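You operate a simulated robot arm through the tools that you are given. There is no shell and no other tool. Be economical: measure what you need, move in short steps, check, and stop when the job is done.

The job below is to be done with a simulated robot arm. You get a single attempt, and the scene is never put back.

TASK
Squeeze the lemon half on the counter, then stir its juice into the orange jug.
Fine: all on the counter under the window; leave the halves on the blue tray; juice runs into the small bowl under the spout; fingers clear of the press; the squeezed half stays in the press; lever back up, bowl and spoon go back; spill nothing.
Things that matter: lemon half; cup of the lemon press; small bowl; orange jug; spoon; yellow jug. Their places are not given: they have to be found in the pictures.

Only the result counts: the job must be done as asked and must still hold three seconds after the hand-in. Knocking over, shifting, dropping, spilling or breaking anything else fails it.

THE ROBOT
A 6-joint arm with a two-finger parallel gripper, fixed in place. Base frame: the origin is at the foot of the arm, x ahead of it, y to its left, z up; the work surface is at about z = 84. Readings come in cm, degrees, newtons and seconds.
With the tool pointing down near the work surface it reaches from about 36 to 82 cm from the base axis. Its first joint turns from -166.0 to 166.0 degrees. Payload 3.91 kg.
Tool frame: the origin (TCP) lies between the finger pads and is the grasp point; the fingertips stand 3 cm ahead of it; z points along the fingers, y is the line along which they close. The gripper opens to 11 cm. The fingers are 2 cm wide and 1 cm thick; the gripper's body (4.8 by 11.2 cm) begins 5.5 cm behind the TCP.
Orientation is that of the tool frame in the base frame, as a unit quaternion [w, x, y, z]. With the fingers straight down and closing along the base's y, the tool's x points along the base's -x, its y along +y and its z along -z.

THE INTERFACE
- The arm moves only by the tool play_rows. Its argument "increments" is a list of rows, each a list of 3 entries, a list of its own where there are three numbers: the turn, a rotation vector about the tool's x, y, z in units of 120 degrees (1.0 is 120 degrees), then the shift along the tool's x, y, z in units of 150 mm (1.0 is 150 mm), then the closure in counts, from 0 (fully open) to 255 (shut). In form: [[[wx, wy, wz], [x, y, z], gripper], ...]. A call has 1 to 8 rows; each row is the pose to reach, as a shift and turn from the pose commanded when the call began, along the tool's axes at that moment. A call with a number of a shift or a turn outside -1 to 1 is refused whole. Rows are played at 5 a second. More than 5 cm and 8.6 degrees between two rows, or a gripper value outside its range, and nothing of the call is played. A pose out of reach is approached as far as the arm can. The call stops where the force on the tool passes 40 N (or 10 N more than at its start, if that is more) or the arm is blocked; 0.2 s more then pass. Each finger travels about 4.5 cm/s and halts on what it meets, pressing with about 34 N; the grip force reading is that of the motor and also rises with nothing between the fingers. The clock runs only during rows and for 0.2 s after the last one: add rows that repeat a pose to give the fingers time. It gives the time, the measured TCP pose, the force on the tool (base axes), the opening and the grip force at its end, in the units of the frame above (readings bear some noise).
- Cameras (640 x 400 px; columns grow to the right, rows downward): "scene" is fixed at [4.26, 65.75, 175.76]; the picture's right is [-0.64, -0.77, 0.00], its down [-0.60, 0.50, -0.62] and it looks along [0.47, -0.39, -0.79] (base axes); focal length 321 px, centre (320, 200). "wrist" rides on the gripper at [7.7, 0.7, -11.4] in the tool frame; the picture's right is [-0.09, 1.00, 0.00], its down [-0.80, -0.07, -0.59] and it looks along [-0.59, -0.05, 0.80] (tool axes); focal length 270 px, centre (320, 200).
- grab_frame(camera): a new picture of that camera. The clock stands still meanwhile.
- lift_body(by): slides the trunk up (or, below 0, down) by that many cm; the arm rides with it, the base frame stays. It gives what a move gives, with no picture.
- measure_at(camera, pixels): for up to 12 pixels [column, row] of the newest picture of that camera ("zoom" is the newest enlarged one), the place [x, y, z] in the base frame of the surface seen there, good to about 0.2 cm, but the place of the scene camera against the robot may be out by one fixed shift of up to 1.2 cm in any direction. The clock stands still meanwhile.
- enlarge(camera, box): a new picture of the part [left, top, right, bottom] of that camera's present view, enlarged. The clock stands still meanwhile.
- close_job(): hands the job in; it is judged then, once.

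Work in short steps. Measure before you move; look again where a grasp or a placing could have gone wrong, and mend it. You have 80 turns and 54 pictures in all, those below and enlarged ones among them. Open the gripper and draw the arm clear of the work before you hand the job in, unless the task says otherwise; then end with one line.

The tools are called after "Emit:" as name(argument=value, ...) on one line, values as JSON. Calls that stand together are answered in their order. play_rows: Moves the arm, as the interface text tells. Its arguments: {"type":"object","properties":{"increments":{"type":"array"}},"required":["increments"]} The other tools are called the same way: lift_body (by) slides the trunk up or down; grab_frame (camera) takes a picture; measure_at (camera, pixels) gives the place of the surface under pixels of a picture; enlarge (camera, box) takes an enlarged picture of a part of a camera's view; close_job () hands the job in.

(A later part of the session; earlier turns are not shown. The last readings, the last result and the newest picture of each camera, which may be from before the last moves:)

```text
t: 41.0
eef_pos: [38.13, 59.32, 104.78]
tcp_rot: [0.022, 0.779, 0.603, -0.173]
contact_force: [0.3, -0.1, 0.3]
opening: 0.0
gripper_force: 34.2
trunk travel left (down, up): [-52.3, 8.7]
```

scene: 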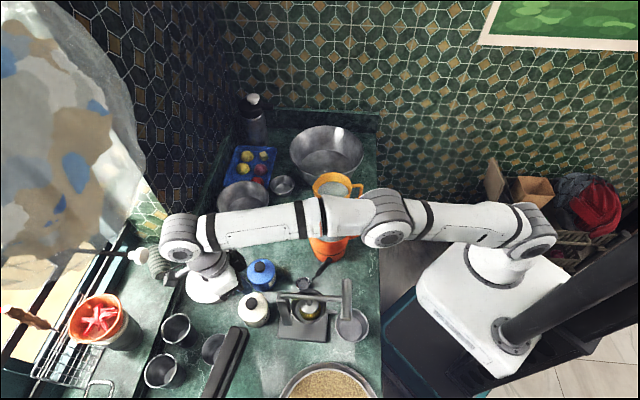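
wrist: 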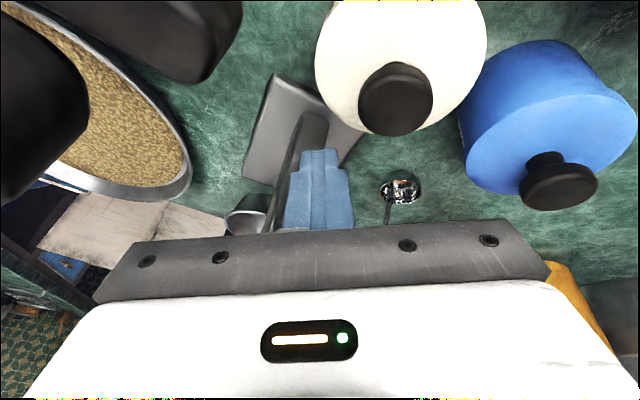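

Now I untilt and turn back to the grasp heading while rising and moving toward the lever handle.

Emit:
play_rows(increments=[[[-0.019, 0.011, -0.061], [-0.083, -0.049, -0.264], 255], [[-0.038, 0.022, -0.123], [-0.166, -0.098, -0.528], 200], [[-0.057, 0.033, -0.184], [-0.297, -0.167, -0.723], 150], [[-0.076, 0.0435, -0.2455], [-0.464, -0.249, -0.805], 100], [[-0.095, 0.054, -0.307], [-0.59, -0.3065, -0.7545], 100], [[-0.114, 0.065, -0.368], [-0.715, -0.364, -0.704], 100], [[-0.133, 0.076, -0.43], [-0.809, -0.407, -0.667], 100], [[-0.152, 0.087, -0.491], [-0.903, -0.45, -0.629], 100]])

Emit:
enlarge(camera="scene", box=[260, 260, 380, 360])

Emit:
measure_at(camera="zoom", pixels=[[445, 100], [442, 160], [440, 225], [350, 152], [250, 145], [200, 140], [290, 185], [445, 290], [403, 211], [357, 327], [164, 310], [45, 172]])

```text
t: 42.8
eef_pos: [31.25, 50.74, 119.0]
tcp_rot: [0.001, 0.381, 0.925, 0.002]
contact_force: [-0.3, -0.3, 0.7]
opening: 6.66
gripper_force: 0.0
trunk travel left (down, up): [-52.3, 8.7]
```

```text
4.00 times, centred on (320, 310) of scene
```

zoom: 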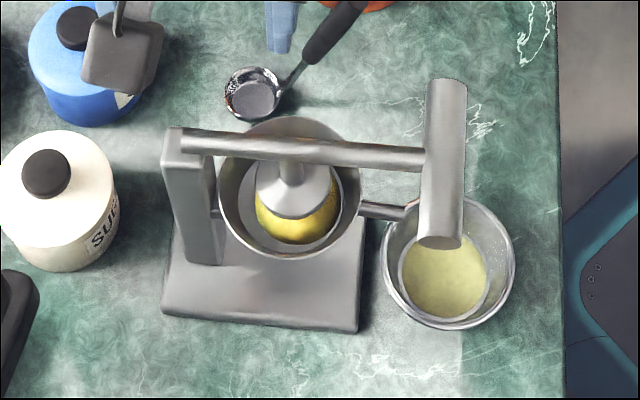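

```text
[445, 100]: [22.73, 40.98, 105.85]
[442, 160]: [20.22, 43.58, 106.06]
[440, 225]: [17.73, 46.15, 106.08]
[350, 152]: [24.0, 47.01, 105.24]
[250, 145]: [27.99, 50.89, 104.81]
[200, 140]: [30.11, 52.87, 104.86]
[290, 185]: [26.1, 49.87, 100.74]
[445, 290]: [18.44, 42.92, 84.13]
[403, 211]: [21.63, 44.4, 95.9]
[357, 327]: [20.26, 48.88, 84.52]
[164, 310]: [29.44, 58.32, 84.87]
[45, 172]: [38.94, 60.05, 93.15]
```

Press and sugar are in their places, and the bar is at a≈45.0, centre z≈105.1. I go over it, lower, and grip it at b=12.7 with the bar at the TCP.

Emit:
play_rows(increments=[[[0, 0, 0], [-0.02, -0.25, 0], 100], [[0, 0, 0], [-0.04, -0.5, 0], 100], [[0, 0, 0], [-0.06, -0.75, 0], 100], [[0, 0, 0], [-0.072, -0.862, 0.2], 100], [[0, 0, 0], [-0.072, -0.862, 0.5], 100], [[0, 0, 0], [-0.072, -0.862, 0.8], 100], [[0, 0, 0], [-0.072, -0.862, 0.913], 100], [[0, 0, 0], [-0.072, -0.862, 0.913], 100]])

Emit:
play_rows(increments=[[[0, 0, 0], [0, 0, 0], 255], [[0, 0, 0], [0, 0, 0], 255], [[0, 0, 0], [0, 0, 0], 255], [[0, 0, 0], [0, 0, 0.015], 255], [[0, 0, 0], [0, 0, 0.03], 255], [[0, 0, 0], [0, 0, 0.03], 255]])

Emit:
enlarge(camera="scene", box=[260, 260, 380, 360])

```text
t: 44.6
eef_pos: [22.79, 41.23, 105.09]
tcp_rot: [-0.001, 0.381, 0.924, 0.001]
contact_force: [0.0, -0.5, 0.0]
opening: 6.71
gripper_force: 0.0
trunk travel left (down, up): [-52.3, 8.7]
```

```text
t: 46.0
eef_pos: [22.57, 41.22, 104.88]
tcp_rot: [-0.001, 0.382, 0.924, 0.004]
contact_force: [-9.8, -2.5, 25.2]
opening: 2.33
gripper_force: 34.0
trunk travel left (down, up): [-52.3, 8.7]
```

```text
4.00 times, centred on (320, 310) of scene
```

zoom: 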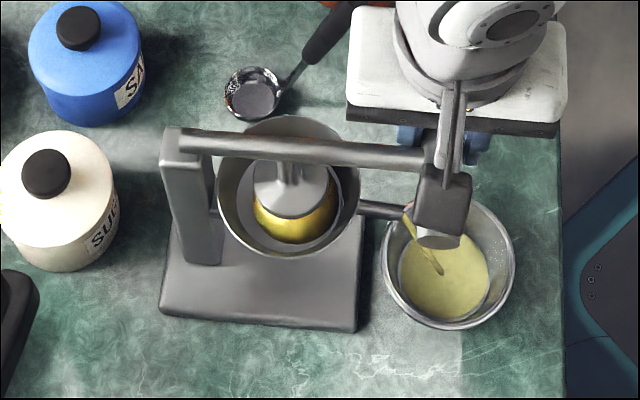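

Pressing (25 N) makes juice stream from the spout at (425,250) into the bowl. I hold the press for a while.

Emit:
play_rows(increments=[[[0, 0, 0], [0, 0, 0], 255], [[0, 0, 0], [0, 0, 0], 255], [[0, 0, 0], [0, 0, 0], 255], [[0, 0, 0], [0, 0, 0], 255], [[0, 0, 0], [0, 0, 0], 255], [[0, 0, 0], [0, 0, 0], 255], [[0, 0, 0], [0, 0, 0], 255], [[0, 0, 0], [0, 0, 0], 255]])

Emit:
enlarge(camera="scene", box=[260, 260, 380, 360])

Emit:
measure_at(camera="zoom", pixels=[[445, 290], [465, 290], [403, 211], [357, 327], [161, 310], [425, 300], [320, 150], [190, 137]])

```text
t: 47.8
eef_pos: [22.65, 41.06, 104.73]
tcp_rot: [0.0, 0.382, 0.924, 0.003]
contact_force: [-6.4, 2.4, 29.2]
opening: 2.31
gripper_force: 33.8
trunk travel left (down, up): [-52.3, 8.7]
```

```text
4.00 times, centred on (320, 310) of scene
```

zoom: 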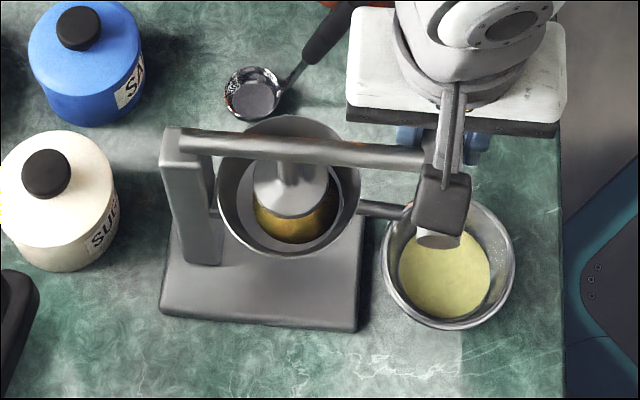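

```text
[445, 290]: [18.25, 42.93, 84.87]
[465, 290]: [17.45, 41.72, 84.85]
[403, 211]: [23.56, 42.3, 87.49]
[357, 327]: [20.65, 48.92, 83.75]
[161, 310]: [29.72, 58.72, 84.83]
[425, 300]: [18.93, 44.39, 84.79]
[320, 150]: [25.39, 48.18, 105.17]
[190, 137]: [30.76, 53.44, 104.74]
```

The flow has stopped and the bowl holds about 0.8 cm of juice. I now raise the lever along the refined arc (hinge a=59.9, z=104.5, R=14.85).

Emit:
play_rows(increments=[[[0, 0, 0], [0, 0.009, -0.12], 255], [[0, 0, 0], [0, 0.033, -0.24], 255], [[0, 0, 0], [0, 0.071, -0.355], 255], [[0, 0, 0], [0, 0.123, -0.465], 255], [[0, 0, 0], [0, 0.189, -0.567], 255], [[0, 0, 0], [0, 0.253, -0.648], 255], [[0, 0, 0], [0, 0.327, -0.721], 255]])

Emit:
enlarge(camera="scene", box=[260, 260, 380, 360])

Emit:
measure_at(camera="zoom", pixels=[[357, 327], [164, 310], [400, 211], [345, 120], [350, 140], [190, 130], [270, 100]])

```text
t: 49.4
eef_pos: [26.24, 44.66, 115.49]
tcp_rot: [0.0, 0.382, 0.924, 0.001]
contact_force: [-4.2, -2.0, 0.9]
opening: 2.37
gripper_force: 34.2
trunk travel left (down, up): [-52.3, 8.7]
```

```text
4.00 times, centred on (320, 310) of scene
```

zoom: 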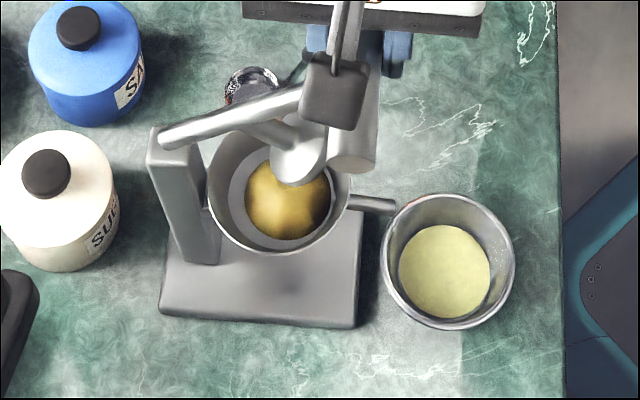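

```text
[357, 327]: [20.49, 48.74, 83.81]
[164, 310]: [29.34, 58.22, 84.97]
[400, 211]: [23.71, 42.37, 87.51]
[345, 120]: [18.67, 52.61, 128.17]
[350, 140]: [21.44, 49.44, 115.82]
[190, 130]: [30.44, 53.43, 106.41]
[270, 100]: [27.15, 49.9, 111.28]
```

The bar slips as it rotates in a tight grip, leaning the press back slightly. I open to a loose cage (about 3.4 cm), which frees the press, and carry the bar over the top inside the cage.

Emit:
play_rows(increments=[[[0, 0, 0], [0, 0, 0], 176], [[0, 0, 0], [0.0, 0.06, -0.06], 176], [[0, 0, 0], [0, 0.119, -0.118], 176], [[0, 0, 0], [0, 0.194, -0.165], 176], [[0, 0, 0], [0, 0.269, -0.205], 176], [[0, 0, 0], [0, 0.35, -0.235], 176], [[0, 0, 0], [0, 0.431, -0.26], 176]])

Emit:
enlarge(camera="scene", box=[250, 250, 370, 350])

```text
t: 51.0
eef_pos: [30.68, 49.22, 119.33]
tcp_rot: [-0.001, 0.384, 0.923, 0.002]
contact_force: [-0.5, 0.0, -1.0]
opening: 3.43
gripper_force: 0.1
trunk travel left (down, up): [-52.3, 8.7]
```

```text
4.00 times, centred on (310, 300) of scene
```

zoom: 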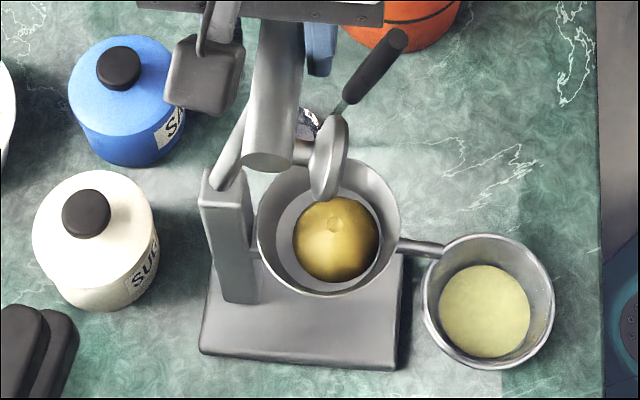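

The cage works: the press is in its original place and the lever is near 105°. I carry it over the top and down toward its stop.

Emit:
play_rows(increments=[[[0, 0, 0], [0, 0.14, -0.031], 176], [[0, 0, 0], [0, 0.24, -0.04], 176], [[0, 0, 0], [0, 0.327, -0.031], 176], [[0, 0, 0], [0, 0.447, -0.005], 176], [[0, 0, 0], [0, 0.577, 0.033], 176], [[0, 0, 0], [0, 0.683, 0.091], 176], [[0, 0, 0], [0, 0.827, 0.187], 176]])

Emit:
play_rows(increments=[[[0, 0, 0], [0, 0.07, 0.04], 176], [[0, 0, 0], [0, 0.14, 0.08], 176], [[0, 0, 0], [0, 0.19, 0.08], 176], [[0, 0, 0], [0, 0.17, 0.08], 130], [[0, 0, 0], [0, 0.17, 0.08], 60], [[0, 0, 0], [0, 0.17, 0.08], 60]])

Emit:
enlarge(camera="scene", box=[220, 240, 380, 360])

```text
t: 52.6
eef_pos: [39.62, 58.04, 116.75]
tcp_rot: [-0.001, 0.383, 0.924, 0.001]
contact_force: [1.1, 1.6, 0.4]
opening: 3.45
gripper_force: 0.9
trunk travel left (down, up): [-52.3, 8.7]
```

```text
t: 54.0
eef_pos: [39.91, 58.32, 116.71]
tcp_rot: [0.003, 0.381, 0.925, 0.008]
contact_force: [-0.7, -0.1, 0.4]
opening: 8.39
gripper_force: 0.0
trunk travel left (down, up): [-52.3, 8.7]
```

```text
3.33 times, centred on (300, 300) of scene
```

zoom: 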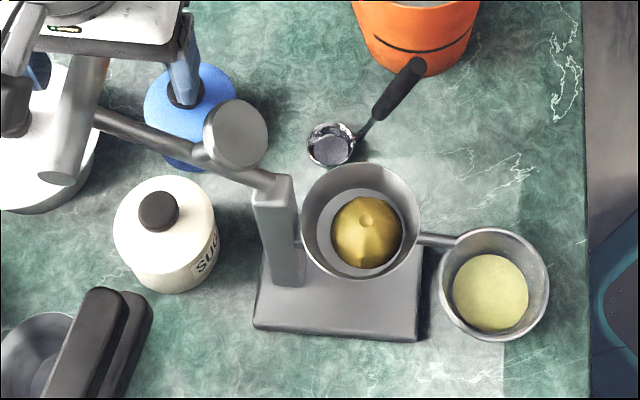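

The lever is back at its rest, and press, canisters and lemon are in place. I lift straight up with the trunk, then turn to the bowl-grasp heading on the way to the bowl.

Emit:
lift_body(by=8)

Emit:
play_rows(increments=[[[0, 0, -0.069], [0.02, -0.1, 0], 0], [[0, 0, -0.1375], [0.04, -0.2, 0], 0], [[0, 0, -0.206], [0.06, -0.33, 0], 0], [[0, 0, -0.275], [0.08, -0.46, 0], 0], [[0, 0, -0.344], [0.1, -0.6, 0], 0], [[0, 0, -0.4125], [0.13, -0.74, 0], 0], [[0, 0, -0.481], [0.15, -0.87, 0], 0], [[0, 0, -0.55], [0.163, -1.0, 0], 0]])

```text
t: 55.0
eef_pos: [37.86, 54.9, 117.59]
tcp_rot: [-0.011, 0.378, 0.922, -0.082]
contact_force: [-0.2, -0.9, -1.3]
opening: 8.44
gripper_force: 0.1
trunk travel left (down, up): [-59.6, 1.4]
stopped: the arm was blocked; the commanded pose is now the measured one
```

```text
t: 56.8
eef_pos: [27.1, 47.93, 118.46]
tcp_rot: [-0.061, -0.184, 0.979, -0.068]
contact_force: [-0.3, -0.2, 0.5]
opening: 11.03
gripper_force: 0.1
trunk travel left (down, up): [-59.6, 1.4]
```

The lift was blocked and the tool was dragged and tilted a little, so I check the scene.

Emit:
grab_frame(camera="scene")

```text
22 pictures are left
```

scene: 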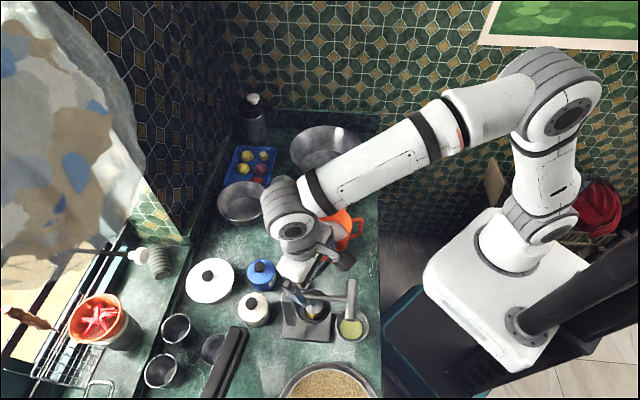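

The lever has been dragged forward again onto the lemon. I look closely.

Emit:
enlarge(camera="scene", box=[260, 260, 380, 360])

Emit:
measure_at(camera="zoom", pixels=[[445, 290], [403, 211], [357, 327], [164, 310], [343, 327], [445, 160], [370, 208], [390, 211]])

```text
4.00 times, centred on (320, 310) of scene
```

zoom: 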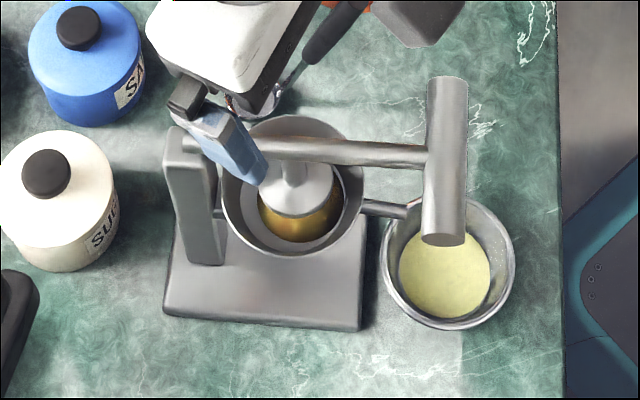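

```text
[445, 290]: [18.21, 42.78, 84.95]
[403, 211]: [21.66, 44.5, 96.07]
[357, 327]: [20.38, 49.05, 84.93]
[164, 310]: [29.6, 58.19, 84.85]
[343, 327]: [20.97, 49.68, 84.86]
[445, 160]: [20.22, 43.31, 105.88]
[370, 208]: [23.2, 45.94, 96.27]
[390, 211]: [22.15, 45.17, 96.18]
```

The press itself stays in place; only the lever came down. I re-align the gripper vertically over the bar at (a=45, b=12.7) and will lower with the trunk, which also restores reach.

Emit:
play_rows(increments=[[[-0.011, -0.004, 0.069], [0.051, -0.039, -0.05], 0], [[-0.022, -0.008, 0.138], [0.101, -0.079, -0.05], 60], [[-0.033, -0.012, 0.207], [0.152, -0.118, 0.0], 100], [[-0.0435, -0.0155, 0.2755], [0.2025, -0.1575, 0.06], 100], [[-0.054, -0.019, 0.344], [0.253, -0.197, 0.1], 100], [[-0.065, -0.023, 0.413], [0.304, -0.236, 0.15], 100], [[-0.076, -0.027, 0.482], [0.354, -0.276, 0.2], 100], [[-0.087, -0.031, 0.551], [0.405, -0.315, 0.231], 100]])

Emit:
lift_body(by=-8)

```text
t: 58.6
eef_pos: [23.0, 40.85, 116.46]
tcp_rot: [0.001, 0.385, 0.923, 0.002]
contact_force: [0.3, -0.4, -0.1]
opening: 6.68
gripper_force: 0.2
trunk travel left (down, up): [-59.6, 1.4]
```

```text
t: 59.8
eef_pos: [22.99, 40.87, 108.54]
tcp_rot: [0.002, 0.384, 0.923, 0.001]
contact_force: [0.7, 0.7, 0.6]
opening: 6.69
gripper_force: 0.1
trunk travel left (down, up): [-51.6, 9.4]
```

Over the bar at a=45.2. I descend 3.9 cm and close on it.

Emit:
play_rows(increments=[[[0, 0, 0], [0, 0, 0.15], 100], [[0, 0, 0], [0, 0, 0.26], 100], [[0, 0, 0], [0, 0, 0.26], 255], [[0, 0, 0], [0, 0, 0.26], 255], [[0, 0, 0], [0, 0, 0.26], 255], [[0, 0, 0], [0, 0, 0.26], 255]])

Emit:
play_rows(increments=[[[0, 0, 0], [0, 0.009, -0.11], 255], [[0, 0, 0], [0, 0.033, -0.233], 255], [[0, 0, 0], [0, 0.071, -0.355], 255], [[0, 0, 0], [0, 0.123, -0.47], 255], [[0, 0, 0], [0, 0.189, -0.578], 255], [[0, 0, 0], [0, 0.253, -0.665], 255], [[0, 0, 0], [0, 0.327, -0.745], 255], [[0, 0, 0], [0, 0.327, -0.745], 176]])

```text
t: 61.2
eef_pos: [22.86, 40.85, 104.7]
tcp_rot: [0.001, 0.384, 0.923, 0.001]
contact_force: [-4.8, -5.3, 1.0]
opening: 2.32
gripper_force: 33.4
trunk travel left (down, up): [-51.6, 9.4]
```

```text
t: 63.0
eef_pos: [26.63, 44.35, 115.69]
tcp_rot: [0.002, 0.385, 0.923, 0.002]
contact_force: [-0.2, -1.5, 0.6]
opening: 3.46
gripper_force: 0.4
trunk travel left (down, up): [-51.6, 9.4]
```

Same state as before the successful cage carry; I repeat the carry over the top in the cage.

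Emit:
play_rows(increments=[[[0, 0, 0], [0, 0.06, -0.06], 176], [[0, 0, 0], [0, 0.119, -0.118], 176], [[0, 0, 0], [0, 0.194, -0.165], 176], [[0, 0, 0], [0, 0.269, -0.205], 176], [[0, 0, 0], [0, 0.35, -0.235], 176], [[0, 0, 0], [0, 0.431, -0.26], 176], [[0, 0, 0], [0, 0.564, -0.287], 176], [[0, 0, 0], [0, 0.667, -0.297], 176]])

Emit:
play_rows(increments=[[[0, 0, 0], [0, 0.087, 0.009], 176], [[0, 0, 0], [0, 0.207, 0.035], 176], [[0, 0, 0], [0, 0.337, 0.073], 176], [[0, 0, 0], [0, 0.443, 0.12], 176], [[0, 0, 0], [0, 0.53, 0.17], 176], [[0, 0, 0], [0, 0.587, 0.21], 176], [[0, 0, 0], [0, 0.587, 0.21], 176]])

```text
t: 64.8
eef_pos: [33.66, 51.6, 120.14]
tcp_rot: [0.001, 0.384, 0.923, 0.001]
contact_force: [-0.7, -0.7, 0.1]
opening: 3.4
gripper_force: 0.1
trunk travel left (down, up): [-51.6, 9.4]
```

```text
t: 66.4
eef_pos: [39.75, 57.61, 117.1]
tcp_rot: [0.001, 0.385, 0.923, 0.002]
contact_force: [0.4, 1.1, -0.8]
opening: 3.43
gripper_force: 0.1
trunk travel left (down, up): [-51.6, 9.4]
```

The bar is about 10° from its stop in the cage. I rise straight up slowly with the arm so the bar slides down the finger onto its stop.

Emit:
play_rows(increments=[[[0, 0, 0], [0, 0.03, 0], 176], [[0, 0, 0], [0, 0.03, -0.05], 176], [[0, 0, 0], [0, 0.03, -0.1], 176], [[0, 0, 0], [0, 0.02, -0.16], 176], [[0, 0, 0], [0, 0.01, -0.22], 176], [[0, 0, 0], [0, 0, -0.28], 176], [[0, 0, 0], [0, -0.05, -0.36], 176], [[0, 0, 0], [0, -0.15, -0.42], 176]])

Emit:
enlarge(camera="scene", box=[220, 240, 380, 360])

```text
t: 68.2
eef_pos: [38.16, 55.92, 123.33]
tcp_rot: [0.0, 0.385, 0.923, 0.002]
contact_force: [-0.7, -0.4, -0.7]
opening: 3.42
gripper_force: 0.1
trunk travel left (down, up): [-51.6, 9.4]
```

```text
3.33 times, centred on (300, 300) of scene
```

zoom: 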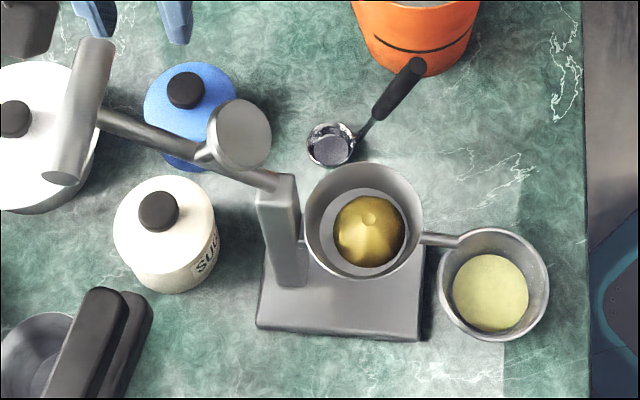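

All is back: lever up, press in place, juice in the bowl. I travel to the bowl, turning to the 225° heading.

Emit:
play_rows(increments=[[[0, 0, -0.069], [0.02, -0.11, 0], 176], [[0, 0, -0.1375], [0.04, -0.22, 0], 100], [[0, 0, -0.206], [0.06, -0.33, 0], 50], [[0, 0, -0.275], [0.08, -0.45, 0], 0], [[0, 0, -0.344], [0.1, -0.56, 0], 0], [[0, 0, -0.4125], [0.12, -0.67, 0], 0], [[0, 0, -0.481], [0.14, -0.79, 0], 0], [[0, 0, -0.55], [0.153, -0.9, 0], 0]])

Emit:
play_rows(increments=[[[0, 0, -0.05], [0.154, -0.069, 0], 0], [[0, 0, -0.1], [0.308, -0.137, 0], 0], [[0, 0, -0.15], [0.462, -0.206, 0.05], 0], [[0, 0, -0.2], [0.615, -0.274, 0.2], 0], [[0, 0, -0.2], [0.615, -0.274, 0.45], 0], [[0, 0, -0.2], [0.615, -0.274, 0.7], 0], [[0, 0, -0.2], [0.615, -0.274, 0.93], 0]])

Emit:
grab_frame(camera="wrist")

```text
t: 70.0
eef_pos: [26.96, 48.13, 123.49]
tcp_rot: [0.002, -0.18, 0.984, 0.002]
contact_force: [0.0, 0.2, 0.6]
opening: 11.0
gripper_force: 0.0
trunk travel left (down, up): [-51.6, 9.4]
```

```text
t: 71.6
eef_pos: [19.94, 41.1, 109.17]
tcp_rot: [0.002, -0.381, 0.925, 0.0]
contact_force: [-0.7, 0.4, -0.7]
opening: 11.0
gripper_force: 0.1
trunk travel left (down, up): [-51.6, 9.4]
```

```text
19 pictures are left
```

wrist: 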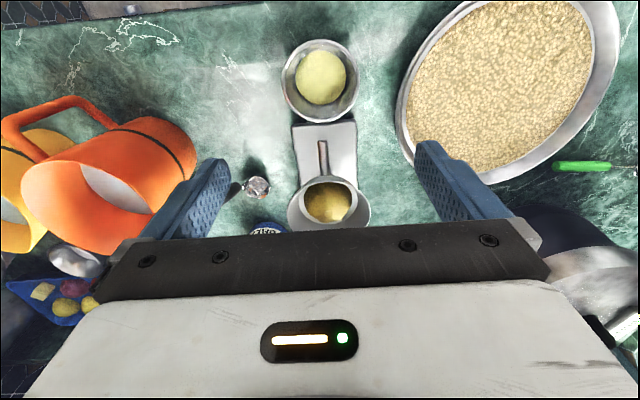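

The bowl is at (320,80). I measure its rim, the spout tip and the orange jug rim.

Emit:
measure_at(camera="wrist", pixels=[[284, 76], [356, 76], [320, 40], [320, 119], [296, 50], [345, 50], [293, 105], [347, 105], [321, 142], [320, 75], [322, 160]])

Emit:
measure_at(camera="wrist", pixels=[[24, 180], [60, 160], [100, 168], [140, 190], [155, 215], [105, 254], [40, 230], [110, 190], [85, 120], [100, 195]])

```text
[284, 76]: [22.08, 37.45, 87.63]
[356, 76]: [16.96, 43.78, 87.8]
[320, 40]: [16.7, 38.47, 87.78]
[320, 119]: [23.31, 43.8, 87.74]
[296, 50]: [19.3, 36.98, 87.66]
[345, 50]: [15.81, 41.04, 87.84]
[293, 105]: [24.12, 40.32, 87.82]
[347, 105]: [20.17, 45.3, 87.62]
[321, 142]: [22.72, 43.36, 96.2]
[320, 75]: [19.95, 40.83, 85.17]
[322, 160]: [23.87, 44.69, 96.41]
```

```text
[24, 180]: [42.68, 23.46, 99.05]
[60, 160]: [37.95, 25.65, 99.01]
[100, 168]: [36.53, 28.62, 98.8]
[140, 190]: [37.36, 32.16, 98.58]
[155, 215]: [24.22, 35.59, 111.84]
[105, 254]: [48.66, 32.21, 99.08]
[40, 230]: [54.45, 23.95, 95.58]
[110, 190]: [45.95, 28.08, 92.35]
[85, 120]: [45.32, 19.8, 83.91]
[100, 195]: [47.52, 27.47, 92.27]
```

Bowl centre ≈ (20.0,41.1) right under the TCP; the orange jug centre is ≈ (42.8,29.8), r 6.3, rim z 99. I lower with the trunk and arm and grip the bowl across its rim.

Emit:
lift_body(by=-14)

Emit:
play_rows(increments=[[[0, 0, 0], [0.01, 0, 0.2], 0], [[0, 0, 0], [0.01, 0, 0.4], 0], [[0, 0, 0], [0.01, 0, 0.515], 0], [[0, 0, 0], [0.01, 0, 0.515], 60], [[0, 0, 0], [0.01, 0, 0.515], 120], [[0, 0, 0], [0.01, 0, 0.515], 200], [[0, 0, 0], [0.01, 0, 0.515], 255], [[0, 0, 0], [0.01, 0, 0.515], 255]])

```text
t: 73.2
eef_pos: [20.02, 41.19, 95.29]
tcp_rot: [0.001, -0.381, 0.924, 0.0]
contact_force: [0.1, 0.0, -0.3]
opening: 11.0
gripper_force: 0.0
trunk travel left (down, up): [-37.6, 23.4]
```

```text
t: 73.9
eef_pos: [19.73, 41.22, 90.51]
tcp_rot: [0.005, -0.38, 0.925, 0.003]
contact_force: [-2.2, -5.0, 9.2]
opening: 11.03
gripper_force: 0.0
trunk travel left (down, up): [-37.6, 23.4]
stopped in row 3: the force on the tool passed its limit (the readings are from after the stop); the commanded pose is now the measured one
```

Something stopped the descent at z 90.5. I look from the scene and wrist cameras.

Emit:
enlarge(camera="scene", box=[290, 280, 390, 380])

Emit:
grab_frame(camera="wrist")

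```text
4.00 times, centred on (340, 330) of scene
```

zoom: 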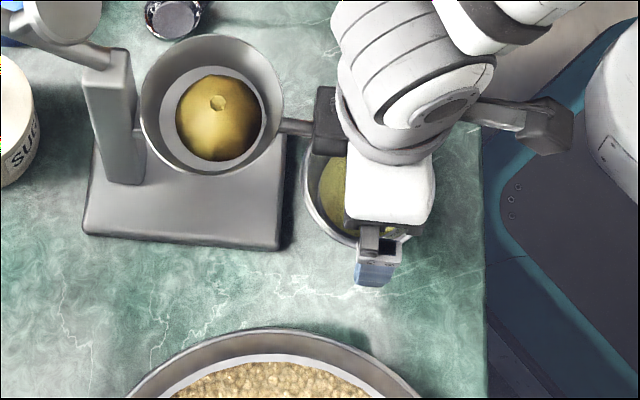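

```text
17 pictures are left
```

wrist: 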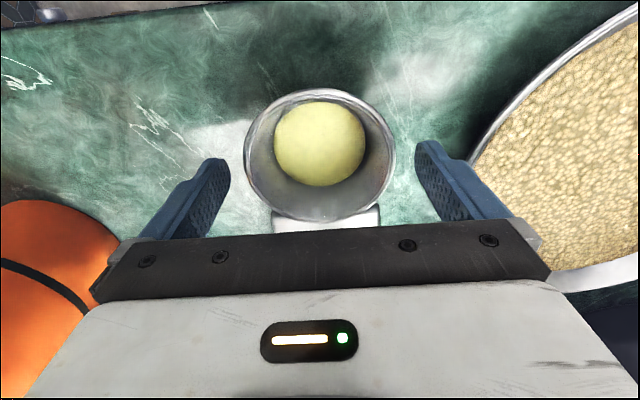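

A block on the gripper's far side rests on the spout tip. I back up, tilt the hand 12° away from the spout, shift 0.5 cm back, and descend again.

Emit:
play_rows(increments=[[[0, 0, 0], [0, 0, -0.1], 0], [[0, -0.034, 0], [0.013, -0.01, -0.13], 0], [[0, -0.067, 0], [0.027, -0.019, -0.13], 0], [[0, -0.1, 0], [0.03, -0.019, -0.08], 0], [[0, -0.1, 0], [0.03, -0.019, 0.02], 0], [[0, -0.1, 0], [0.03, -0.019, 0.1], 0], [[0, -0.1, 0], [0.03, -0.019, 0.16], 0], [[0, -0.1, 0], [0.03, -0.019, 0.182], 0]])

Emit:
enlarge(camera="scene", box=[290, 280, 390, 380])

```text
t: 75.7
eef_pos: [19.7, 40.7, 87.37]
tcp_rot: [0.099, -0.378, 0.919, 0.042]
contact_force: [-0.4, -0.3, -0.2]
opening: 11.0
gripper_force: 0.1
trunk travel left (down, up): [-37.6, 23.4]
```

```text
4.00 times, centred on (340, 330) of scene
```

zoom: 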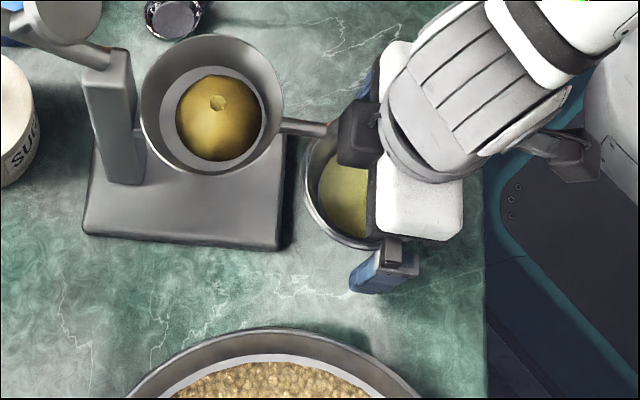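

Clear of the spout now. I close on the bowl gently, with time for the fingers.

Emit:
play_rows(increments=[[[0, 0, 0], [0, 0, 0], 40], [[0, 0, 0], [0, 0, 0], 80], [[0, 0, 0], [0, 0, 0], 120], [[0, 0, 0], [0, 0, 0], 200], [[0, 0, 0], [0, 0, 0], 255], [[0, 0, 0], [-0.011, 0, -0.052], 255], [[0, 0, 0], [0.149, 0, -0.1], 255], [[0, 0, 0], [0.309, 0, -0.147], 255]])

Emit:
grab_frame(camera="wrist")

```text
t: 77.5
eef_pos: [16.11, 37.33, 88.77]
tcp_rot: [0.101, -0.378, 0.919, 0.042]
contact_force: [0.1, -0.2, -0.2]
opening: 8.24
gripper_force: 34.1
trunk travel left (down, up): [-37.6, 23.4]
```

```text
15 pictures are left
```

wrist: 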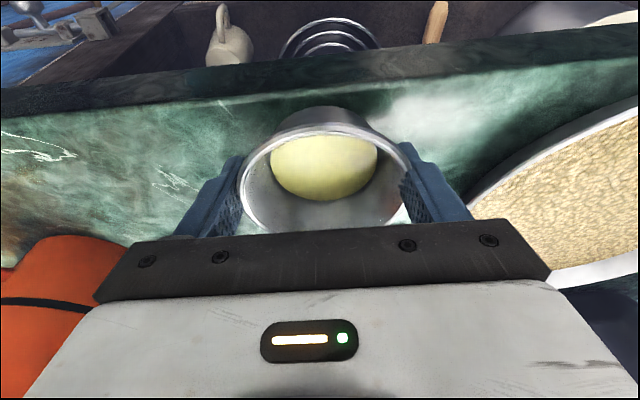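

The bowl is held level with the juice in it (opening 8.24). I lift it with the trunk and carry it halfway toward the orange jug, turning 35°.

Emit:
lift_body(by=21)

Emit:
play_rows(increments=[[[0.0076, 0, 0.0356], [-0.04, -0.075, 0.009], 255], [[0.0153, 0, 0.0713], [-0.104, -0.197, 0.022], 255], [[0.0229, 0, 0.107], [-0.17, -0.32, 0.036], 255], [[0.0305, 0, 0.1425], [-0.235, -0.443, 0.05], 255], [[0.038, 0, 0.178], [-0.3, -0.566, 0.064], 255], [[0.046, 0, 0.214], [-0.36, -0.68, 0.077], 255], [[0.0534, 0, 0.249], [-0.395, -0.75, 0.085], 255], [[0.061, 0, 0.285], [-0.417, -0.787, 0.089], 255]])

```text
t: 79.7
eef_pos: [16.37, 37.38, 109.66]
tcp_rot: [0.1, -0.378, 0.919, 0.042]
contact_force: [0.5, 0.5, -0.6]
opening: 8.22
gripper_force: 34.2
trunk travel left (down, up): [-58.6, 2.4]
```

```text
t: 81.5
eef_pos: [29.06, 33.4, 109.97]
tcp_rot: [0.106, -0.084, 0.991, 0.012]
contact_force: [-0.1, 0.1, -0.9]
opening: 8.22
gripper_force: 33.9
trunk travel left (down, up): [-58.6, 2.4]
```

Level and steady. I carry it over the orange jug to (41.8,29.6,108.5).

Emit:
play_rows(increments=[[[0, 0, 0], [-0.07, -0.036, 0.024], 255], [[0, 0, 0], [-0.2, -0.104, 0.07], 255], [[0, 0, 0], [-0.34, -0.177, 0.119], 255], [[0, 0, 0], [-0.48, -0.25, 0.168], 255], [[0, 0, 0], [-0.61, -0.317, 0.213], 255], [[0, 0, 0], [-0.71, -0.369, 0.248], 255], [[0, 0, 0], [-0.756, -0.393, 0.264], 255], [[0, 0, 0], [-0.756, -0.393, 0.264], 255]])

Emit:
enlarge(camera="scene", box=[260, 160, 420, 280])

```text
t: 83.3
eef_pos: [41.78, 29.52, 108.14]
tcp_rot: [0.106, -0.084, 0.991, 0.011]
contact_force: [0.5, 0.2, -0.6]
opening: 8.25
gripper_force: 34.2
trunk travel left (down, up): [-58.6, 2.4]
```

```text
3.33 times, centred on (340, 220) of scene
```

zoom: 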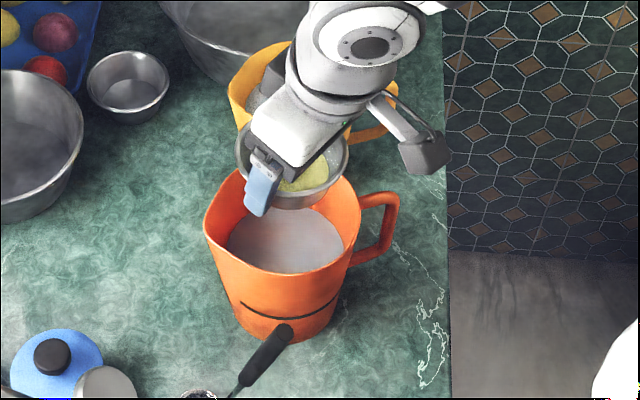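

The bowl is over the jug. I begin the pour: tilt 56° about the closing axis, shifting 1.2 cm outward so the lip stays well inside the mouth.

Emit:
play_rows(increments=[[[0, -0.05, 0], [-0.026, 0, 0.006], 255], [[0, -0.11, 0], [-0.052, 0, 0.011], 255], [[0, -0.17, 0], [-0.078, 0, 0.017], 255], [[0, -0.23, 0], [-0.078, 0, 0.017], 255], [[0, -0.29, 0], [-0.078, 0, 0.017], 255], [[0, -0.35, 0], [-0.078, 0, 0.017], 255], [[0, -0.41, 0], [-0.078, 0, 0.017], 255], [[0, -0.467, 0], [-0.078, 0, 0.017], 255]])

Emit:
enlarge(camera="scene", box=[260, 160, 420, 280])

```text
t: 85.1
eef_pos: [43.06, 29.9, 108.23]
tcp_rot: [0.561, -0.068, 0.823, 0.05]
contact_force: [-0.1, 0.0, -0.2]
opening: 8.21
gripper_force: 34.7
trunk travel left (down, up): [-58.6, 2.4]
```

```text
3.33 times, centred on (340, 220) of scene
```

zoom: 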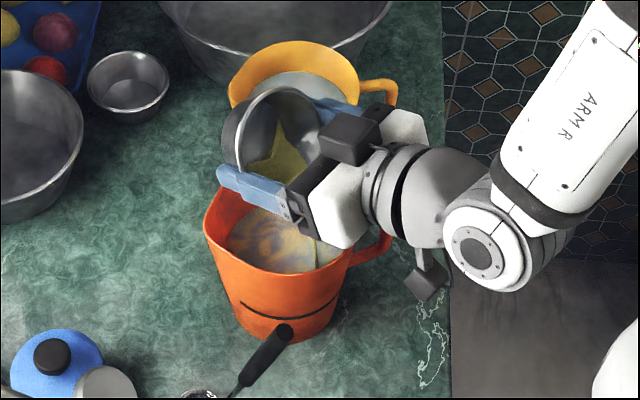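

The juice streams inside the jug mouth at (315,250). I tilt 42° further, easing 1.2 cm back and 1 cm up to keep the camera clear of the jug, and hold to drain.

Emit:
play_rows(increments=[[[0, -0.06, 0], [-0.006, 0, -0.02], 255], [[0, -0.12, 0], [-0.013, 0, -0.04], 255], [[0, -0.18, 0], [-0.02, 0, -0.06], 255], [[0, -0.24, 0], [-0.026, 0, -0.08], 255], [[0, -0.3, 0], [-0.032, 0, -0.099], 255], [[0, -0.35, 0], [-0.032, 0, -0.099], 255], [[0, -0.35, 0], [-0.032, 0, -0.099], 255], [[0, -0.35, 0], [-0.032, 0, -0.099], 255]])

Emit:
enlarge(camera="scene", box=[260, 160, 420, 280])

```text
t: 86.9
eef_pos: [44.89, 36.15, 115.78]
tcp_rot: [0.818, -0.049, 0.569, 0.07]
contact_force: [0.1, 0.2, 0.2]
opening: 8.21
gripper_force: 33.8
out of reach, approached as far as the arm can: row 1, 2, 3, 4, 5, 6, 7, 8
trunk travel left (down, up): [-58.6, 2.4]
```

```text
3.33 times, centred on (340, 220) of scene
```

zoom: 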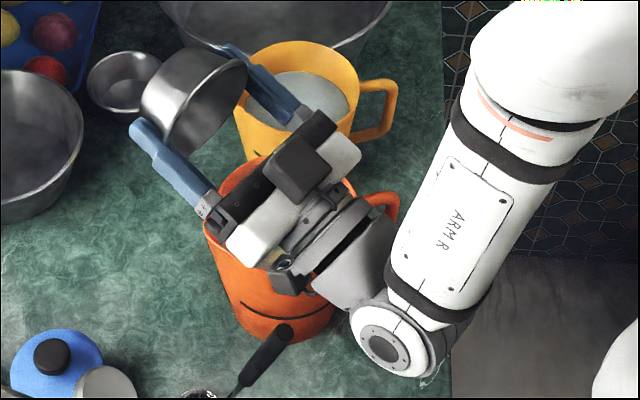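

The last step ran out of the arm's reach and swung the bowl aside, though the bowl looks drained and the counter clean. I tilt back 60° while returning over the jug.

Emit:
play_rows(increments=[[[0, 0.06, 0], [0.003, -0.05, -0.036], 255], [[0, 0.125, 0], [0.006, -0.1, -0.072], 255], [[0, 0.19, 0], [0.009, -0.15, -0.108], 255], [[0, 0.25, 0], [0.012, -0.2, -0.144], 255], [[0, 0.315, 0], [0.015, -0.25, -0.18], 255], [[0, 0.38, 0], [0.018, -0.3, -0.216], 255], [[0, 0.44, 0], [0.021, -0.34, -0.25], 255], [[0, 0.5, 0], [0.022, -0.371, -0.286], 255]])

Emit:
enlarge(camera="scene", box=[260, 160, 420, 280])

```text
t: 88.7
eef_pos: [42.39, 30.06, 113.38]
tcp_rot: [0.423, -0.076, 0.902, 0.039]
contact_force: [-0.4, -0.3, -0.4]
opening: 8.21
gripper_force: 33.9
trunk travel left (down, up): [-58.6, 2.4]
```

```text
3.33 times, centred on (340, 220) of scene
```

zoom: 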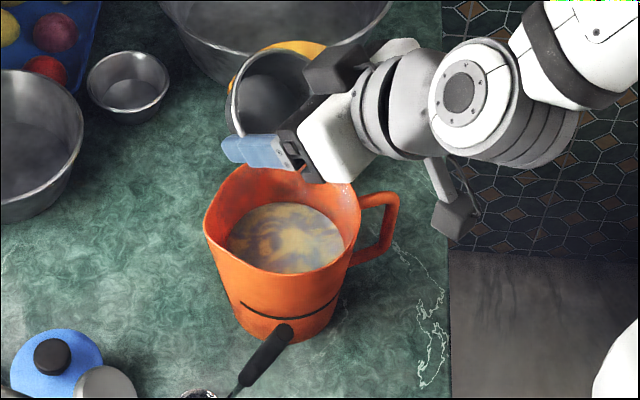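

The bowl is empty, the jug shows unmixed yellow streaks, and the counter is clean. I bring the bowl upright and carry it back toward its place.

Emit:
play_rows(increments=[[[0, 0.06, 0], [0.06, 0.03, -0.05], 255], [[0, 0.12, 0], [0.15, 0.08, -0.12], 255], [[0, 0.18, 0], [0.25, 0.13, -0.2], 255], [[0, 0.24, 0], [0.35, 0.185, -0.27], 255], [[0, 0.3, 0], [0.46, 0.24, -0.35], 255], [[0, 0.319, 0], [0.56, 0.3, -0.42], 255], [[0, 0.319, 0], [0.65, 0.345, -0.485], 255], [[0, 0.319, 0], [0.694, 0.367, -0.518], 255]])

Emit:
play_rows(increments=[[[-0.0076, 0, -0.0356], [0.08, 0.04, -0.017], 255], [[-0.0153, 0, -0.0713], [0.19, 0.1, -0.041], 255], [[-0.0229, 0, -0.107], [0.31, 0.16, -0.066], 255], [[-0.0305, 0, -0.1425], [0.43, 0.22, -0.092], 255], [[-0.038, 0, -0.178], [0.55, 0.285, -0.118], 255], [[-0.046, 0, -0.214], [0.66, 0.345, -0.141], 255], [[-0.0534, 0, -0.249], [0.74, 0.385, -0.158], 255], [[-0.061, 0, -0.285], [0.773, 0.403, -0.165], 255]])

```text
t: 90.5
eef_pos: [29.25, 33.31, 110.48]
tcp_rot: [0.105, -0.084, 0.991, 0.011]
contact_force: [0.8, -0.4, -0.3]
opening: 8.16
gripper_force: 34.2
trunk travel left (down, up): [-58.6, 2.4]
```

```text
t: 92.3
eef_pos: [16.47, 37.35, 110.42]
tcp_rot: [0.098, -0.378, 0.919, 0.042]
contact_force: [0.0, -0.2, -0.3]
opening: 8.17
gripper_force: 34.1
trunk travel left (down, up): [-58.6, 2.4]
```

Back at the staging point. I lower with the trunk and check the bowl in the wrist view.

Emit:
lift_body(by=-21.3)

Emit:
grab_frame(camera="wrist")

```text
t: 94.6
eef_pos: [16.48, 37.2, 89.09]
tcp_rot: [0.099, -0.378, 0.919, 0.042]
contact_force: [0.1, 0.5, 0.5]
opening: 8.2
gripper_force: 33.9
trunk travel left (down, up): [-37.3, 23.7]
```

```text
10 pictures are left
```

wrist: 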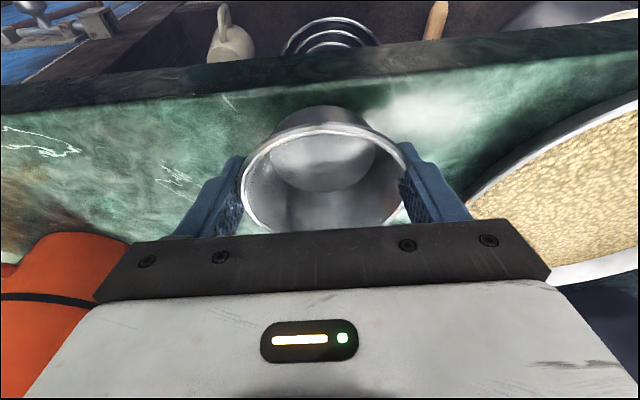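

The bowl is empty and sits in the grip as before. I slide it back under the spout, set it down, and open slowly.

Emit:
play_rows(increments=[[[0, 0, 0], [-0.152, 0.003, 0.032], 255], [[0, 0, 0], [-0.303, 0.006, 0.065], 255], [[0, 0, 0], [-0.292, 0.006, 0.117], 255], [[0, 0, 0], [-0.281, 0.006, 0.165], 255], [[0, 0, 0], [-0.281, 0.006, 0.165], 255], [[0, 0, 0], [-0.281, 0.006, 0.165], 40], [[0, 0, 0], [-0.281, 0.006, 0.165], 0], [[0, 0, 0], [-0.281, 0.006, 0.165], 0]])

Emit:
play_rows(increments=[[[0, 0, 0], [-0.014, 0, -0.065], 0], [[0, 0, 0], [-0.03, 0, -0.15], 0], [[0, 0, 0], [0.0, 0, -0.3], 0], [[0, 0, 0], [0.03, 0, -0.5], 0], [[0, 0, 0], [0.03, 0, -0.75], 0], [[0, 0, 0], [0.03, 0, -1.0], 0]])

Emit:
enlarge(camera="scene", box=[260, 240, 380, 340])

```text
t: 96.4
eef_pos: [19.51, 40.75, 87.59]
tcp_rot: [0.098, -0.379, 0.919, 0.042]
contact_force: [0.0, 0.1, 0.2]
opening: 10.99
gripper_force: 0.1
trunk travel left (down, up): [-37.3, 23.7]
```

```text
t: 97.8
eef_pos: [16.91, 37.99, 102.26]
tcp_rot: [0.098, -0.378, 0.92, 0.043]
contact_force: [0.0, 0.0, 0.3]
opening: 11.03
gripper_force: 0.0
trunk travel left (down, up): [-37.3, 23.7]
```

```text
4.00 times, centred on (320, 290) of scene
```

zoom: 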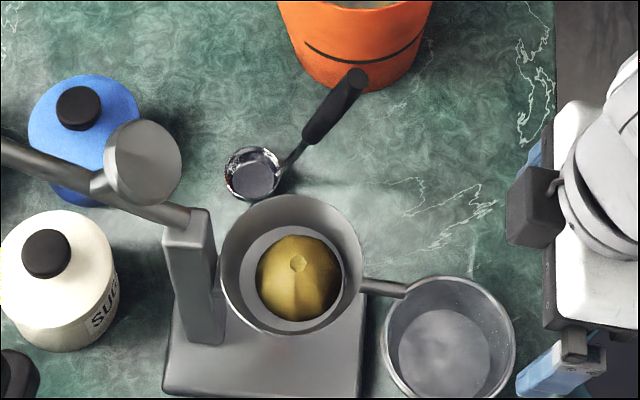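

The bowl is back in place under the spout. Now for the spoon: I move near its handle (top at about a=50.5, b=3.2, z=100.5) with a 20° tilt matching it, and look.

Emit:
play_rows(increments=[[[0, -0.01, 0], [-0.08, -0.06, -0.1], 0], [[0, -0.02, 0], [-0.15, -0.15, -0.18], 0], [[0, -0.03, 0], [-0.25, -0.27, -0.264], 0], [[0, -0.04, 0], [-0.35, -0.4, -0.264], 0], [[0, -0.05, 0], [-0.45, -0.52, -0.264], 0], [[0, -0.06, 0], [-0.55, -0.63, -0.264], 0], [[0, -0.067, 0], [-0.63, -0.72, -0.264], 0], [[0, -0.067, 0], [-0.683, -0.773, -0.264], 0]])

Emit:
grab_frame(camera="wrist")

```text
t: 99.6
eef_pos: [31.9, 36.1, 108.18]
tcp_rot: [0.163, -0.374, 0.91, 0.069]
contact_force: [0.5, 0.7, -1.0]
opening: 11.01
gripper_force: 0.0
trunk travel left (down, up): [-37.3, 23.7]
```

```text
8 pictures are left
```

wrist: 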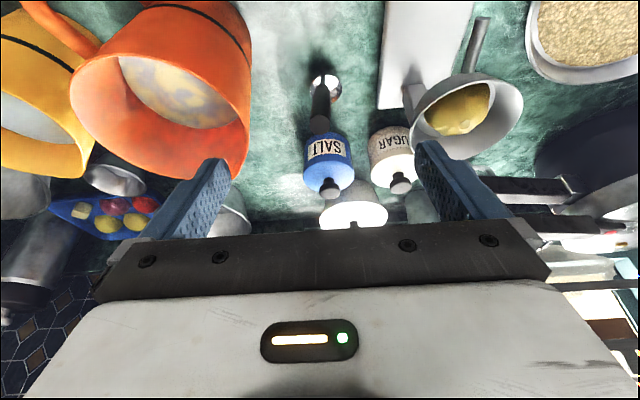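

The spoon handle shows at (320,90)–(322,135). I measure it.

Emit:
measure_at(camera="wrist", pixels=[[320, 128], [320, 115], [320, 100], [321, 92], [323, 84], [324, 76], [312, 128], [329, 128], [335, 85], [311, 85]])

```text
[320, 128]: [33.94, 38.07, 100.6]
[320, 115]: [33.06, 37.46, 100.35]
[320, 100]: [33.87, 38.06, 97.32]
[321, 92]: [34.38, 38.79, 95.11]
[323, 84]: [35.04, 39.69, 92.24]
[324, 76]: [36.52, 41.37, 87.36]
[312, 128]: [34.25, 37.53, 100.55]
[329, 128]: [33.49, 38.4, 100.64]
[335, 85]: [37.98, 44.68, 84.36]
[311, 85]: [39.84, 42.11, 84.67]
```

Handle axis passes a≈51.05, b≈3.05 at z 98.4. I narrow the fingers to 5 cm to stay clear of the jug, slide down along the handle, and close.

Emit:
play_rows(increments=[[[0, 0, 0], [0.045, 0.005, 0], 139], [[0, 0, 0], [0.045, 0.005, 0], 139], [[0, 0, 0], [0.045, 0.005, 0.05], 139], [[0, 0, 0], [0.045, 0.005, 0.1], 139], [[0, 0, 0], [0.045, 0.005, 0.3], 139], [[0, 0, 0], [0.045, 0.005, 0.5], 139], [[0, 0, 0], [0.045, 0.005, 0.687], 139], [[0, 0, 0], [0.045, 0.005, 0.687], 139]])

Emit:
play_rows(increments=[[[0, 0, 0], [0, 0, 0], 180], [[0, 0, 0], [0, 0, 0], 220], [[0, 0, 0], [0, 0, 0], 255], [[0, 0, 0], [0, 0, 0], 255], [[0, 0, 0], [0, 0, 0], 255]])

Emit:
enlarge(camera="scene", box=[260, 220, 380, 320])

```text
t: 101.4
eef_pos: [33.56, 38.22, 98.12]
tcp_rot: [0.162, -0.375, 0.91, 0.068]
contact_force: [0.3, -0.1, -0.8]
opening: 5.02
gripper_force: 0.0
trunk travel left (down, up): [-37.3, 23.7]
```

```text
t: 102.6
eef_pos: [33.53, 38.28, 98.07]
tcp_rot: [0.162, -0.375, 0.91, 0.069]
contact_force: [0.2, -0.6, 0.6]
opening: 1.55
gripper_force: 34.2
trunk travel left (down, up): [-37.3, 23.7]
```

```text
4.00 times, centred on (320, 270) of scene
```

zoom: 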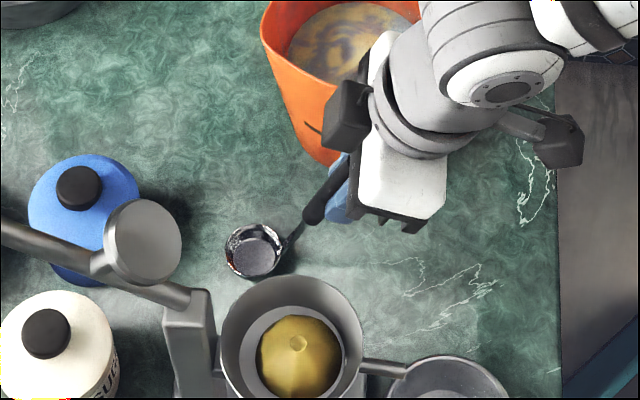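

The spoon is gripped (1.55) at pose (33.53,38.28,98.07). I lift it 20 cm with the trunk, set it upright and carry it over the jug.

Emit:
lift_body(by=20)

Emit:
play_rows(increments=[[[0, 0.05, 0], [0.01, -0.04, 0], 255], [[0, 0.1, 0], [0.02, -0.12, -0.005], 255], [[0, 0.15, 0], [0.03, -0.24, -0.01], 255], [[0, 0.17, 0], [0.045, -0.38, -0.016], 255], [[0, 0.17, 0], [0.06, -0.54, -0.022], 255], [[0, 0.17, 0], [0.075, -0.69, -0.028], 255], [[0, 0.17, 0], [0.085, -0.8, -0.032], 255], [[0, 0.17, 0], [0.088, -0.84, -0.033], 255]])

Emit:
grab_frame(camera="wrist")

Emit:
enlarge(camera="scene", box=[260, 160, 420, 280])

```text
t: 104.8
eef_pos: [33.71, 38.32, 118.14]
tcp_rot: [0.162, -0.376, 0.91, 0.069]
contact_force: [-0.9, -1.2, -1.4]
opening: 1.57
gripper_force: 34.2
trunk travel left (down, up): [-57.3, 3.7]
```

```text
t: 106.5
eef_pos: [41.45, 28.27, 118.02]
tcp_rot: [-0.002, -0.381, 0.925, 0.001]
contact_force: [0.2, -0.4, -1.4]
opening: 1.55
gripper_force: 34.4
trunk travel left (down, up): [-57.3, 3.7]
```

```text
6 pictures are left
```

wrist: 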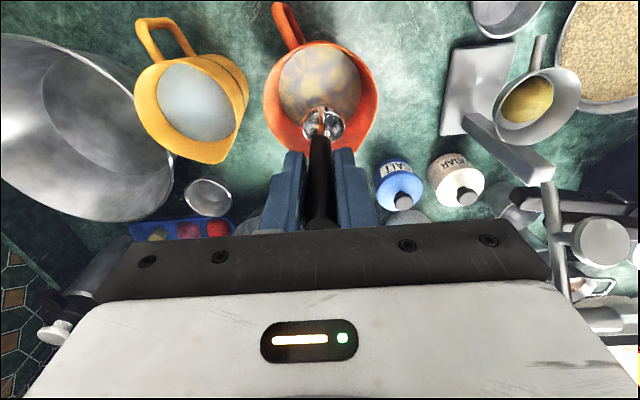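

```text
3.33 times, centred on (340, 220) of scene
```

zoom: 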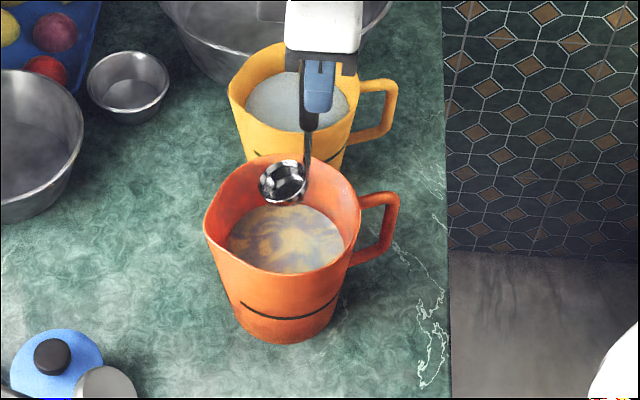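

The spoon head hangs at (322,122) over the jug. I measure it and the jug rim.

Emit:
measure_at(camera="wrist", pixels=[[310, 128], [336, 126], [322, 112], [345, 122], [303, 122], [264, 100], [376, 100], [320, 46], [300, 80], [330, 75], [275, 130], [365, 135]])

```text
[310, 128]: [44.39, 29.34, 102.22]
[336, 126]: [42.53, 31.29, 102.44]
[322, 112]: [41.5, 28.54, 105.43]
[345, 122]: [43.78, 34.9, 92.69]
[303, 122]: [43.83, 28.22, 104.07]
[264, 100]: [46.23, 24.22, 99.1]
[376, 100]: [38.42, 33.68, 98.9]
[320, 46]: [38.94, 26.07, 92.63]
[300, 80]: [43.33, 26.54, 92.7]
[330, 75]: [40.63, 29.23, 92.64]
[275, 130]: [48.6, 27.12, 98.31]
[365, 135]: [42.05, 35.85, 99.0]
```

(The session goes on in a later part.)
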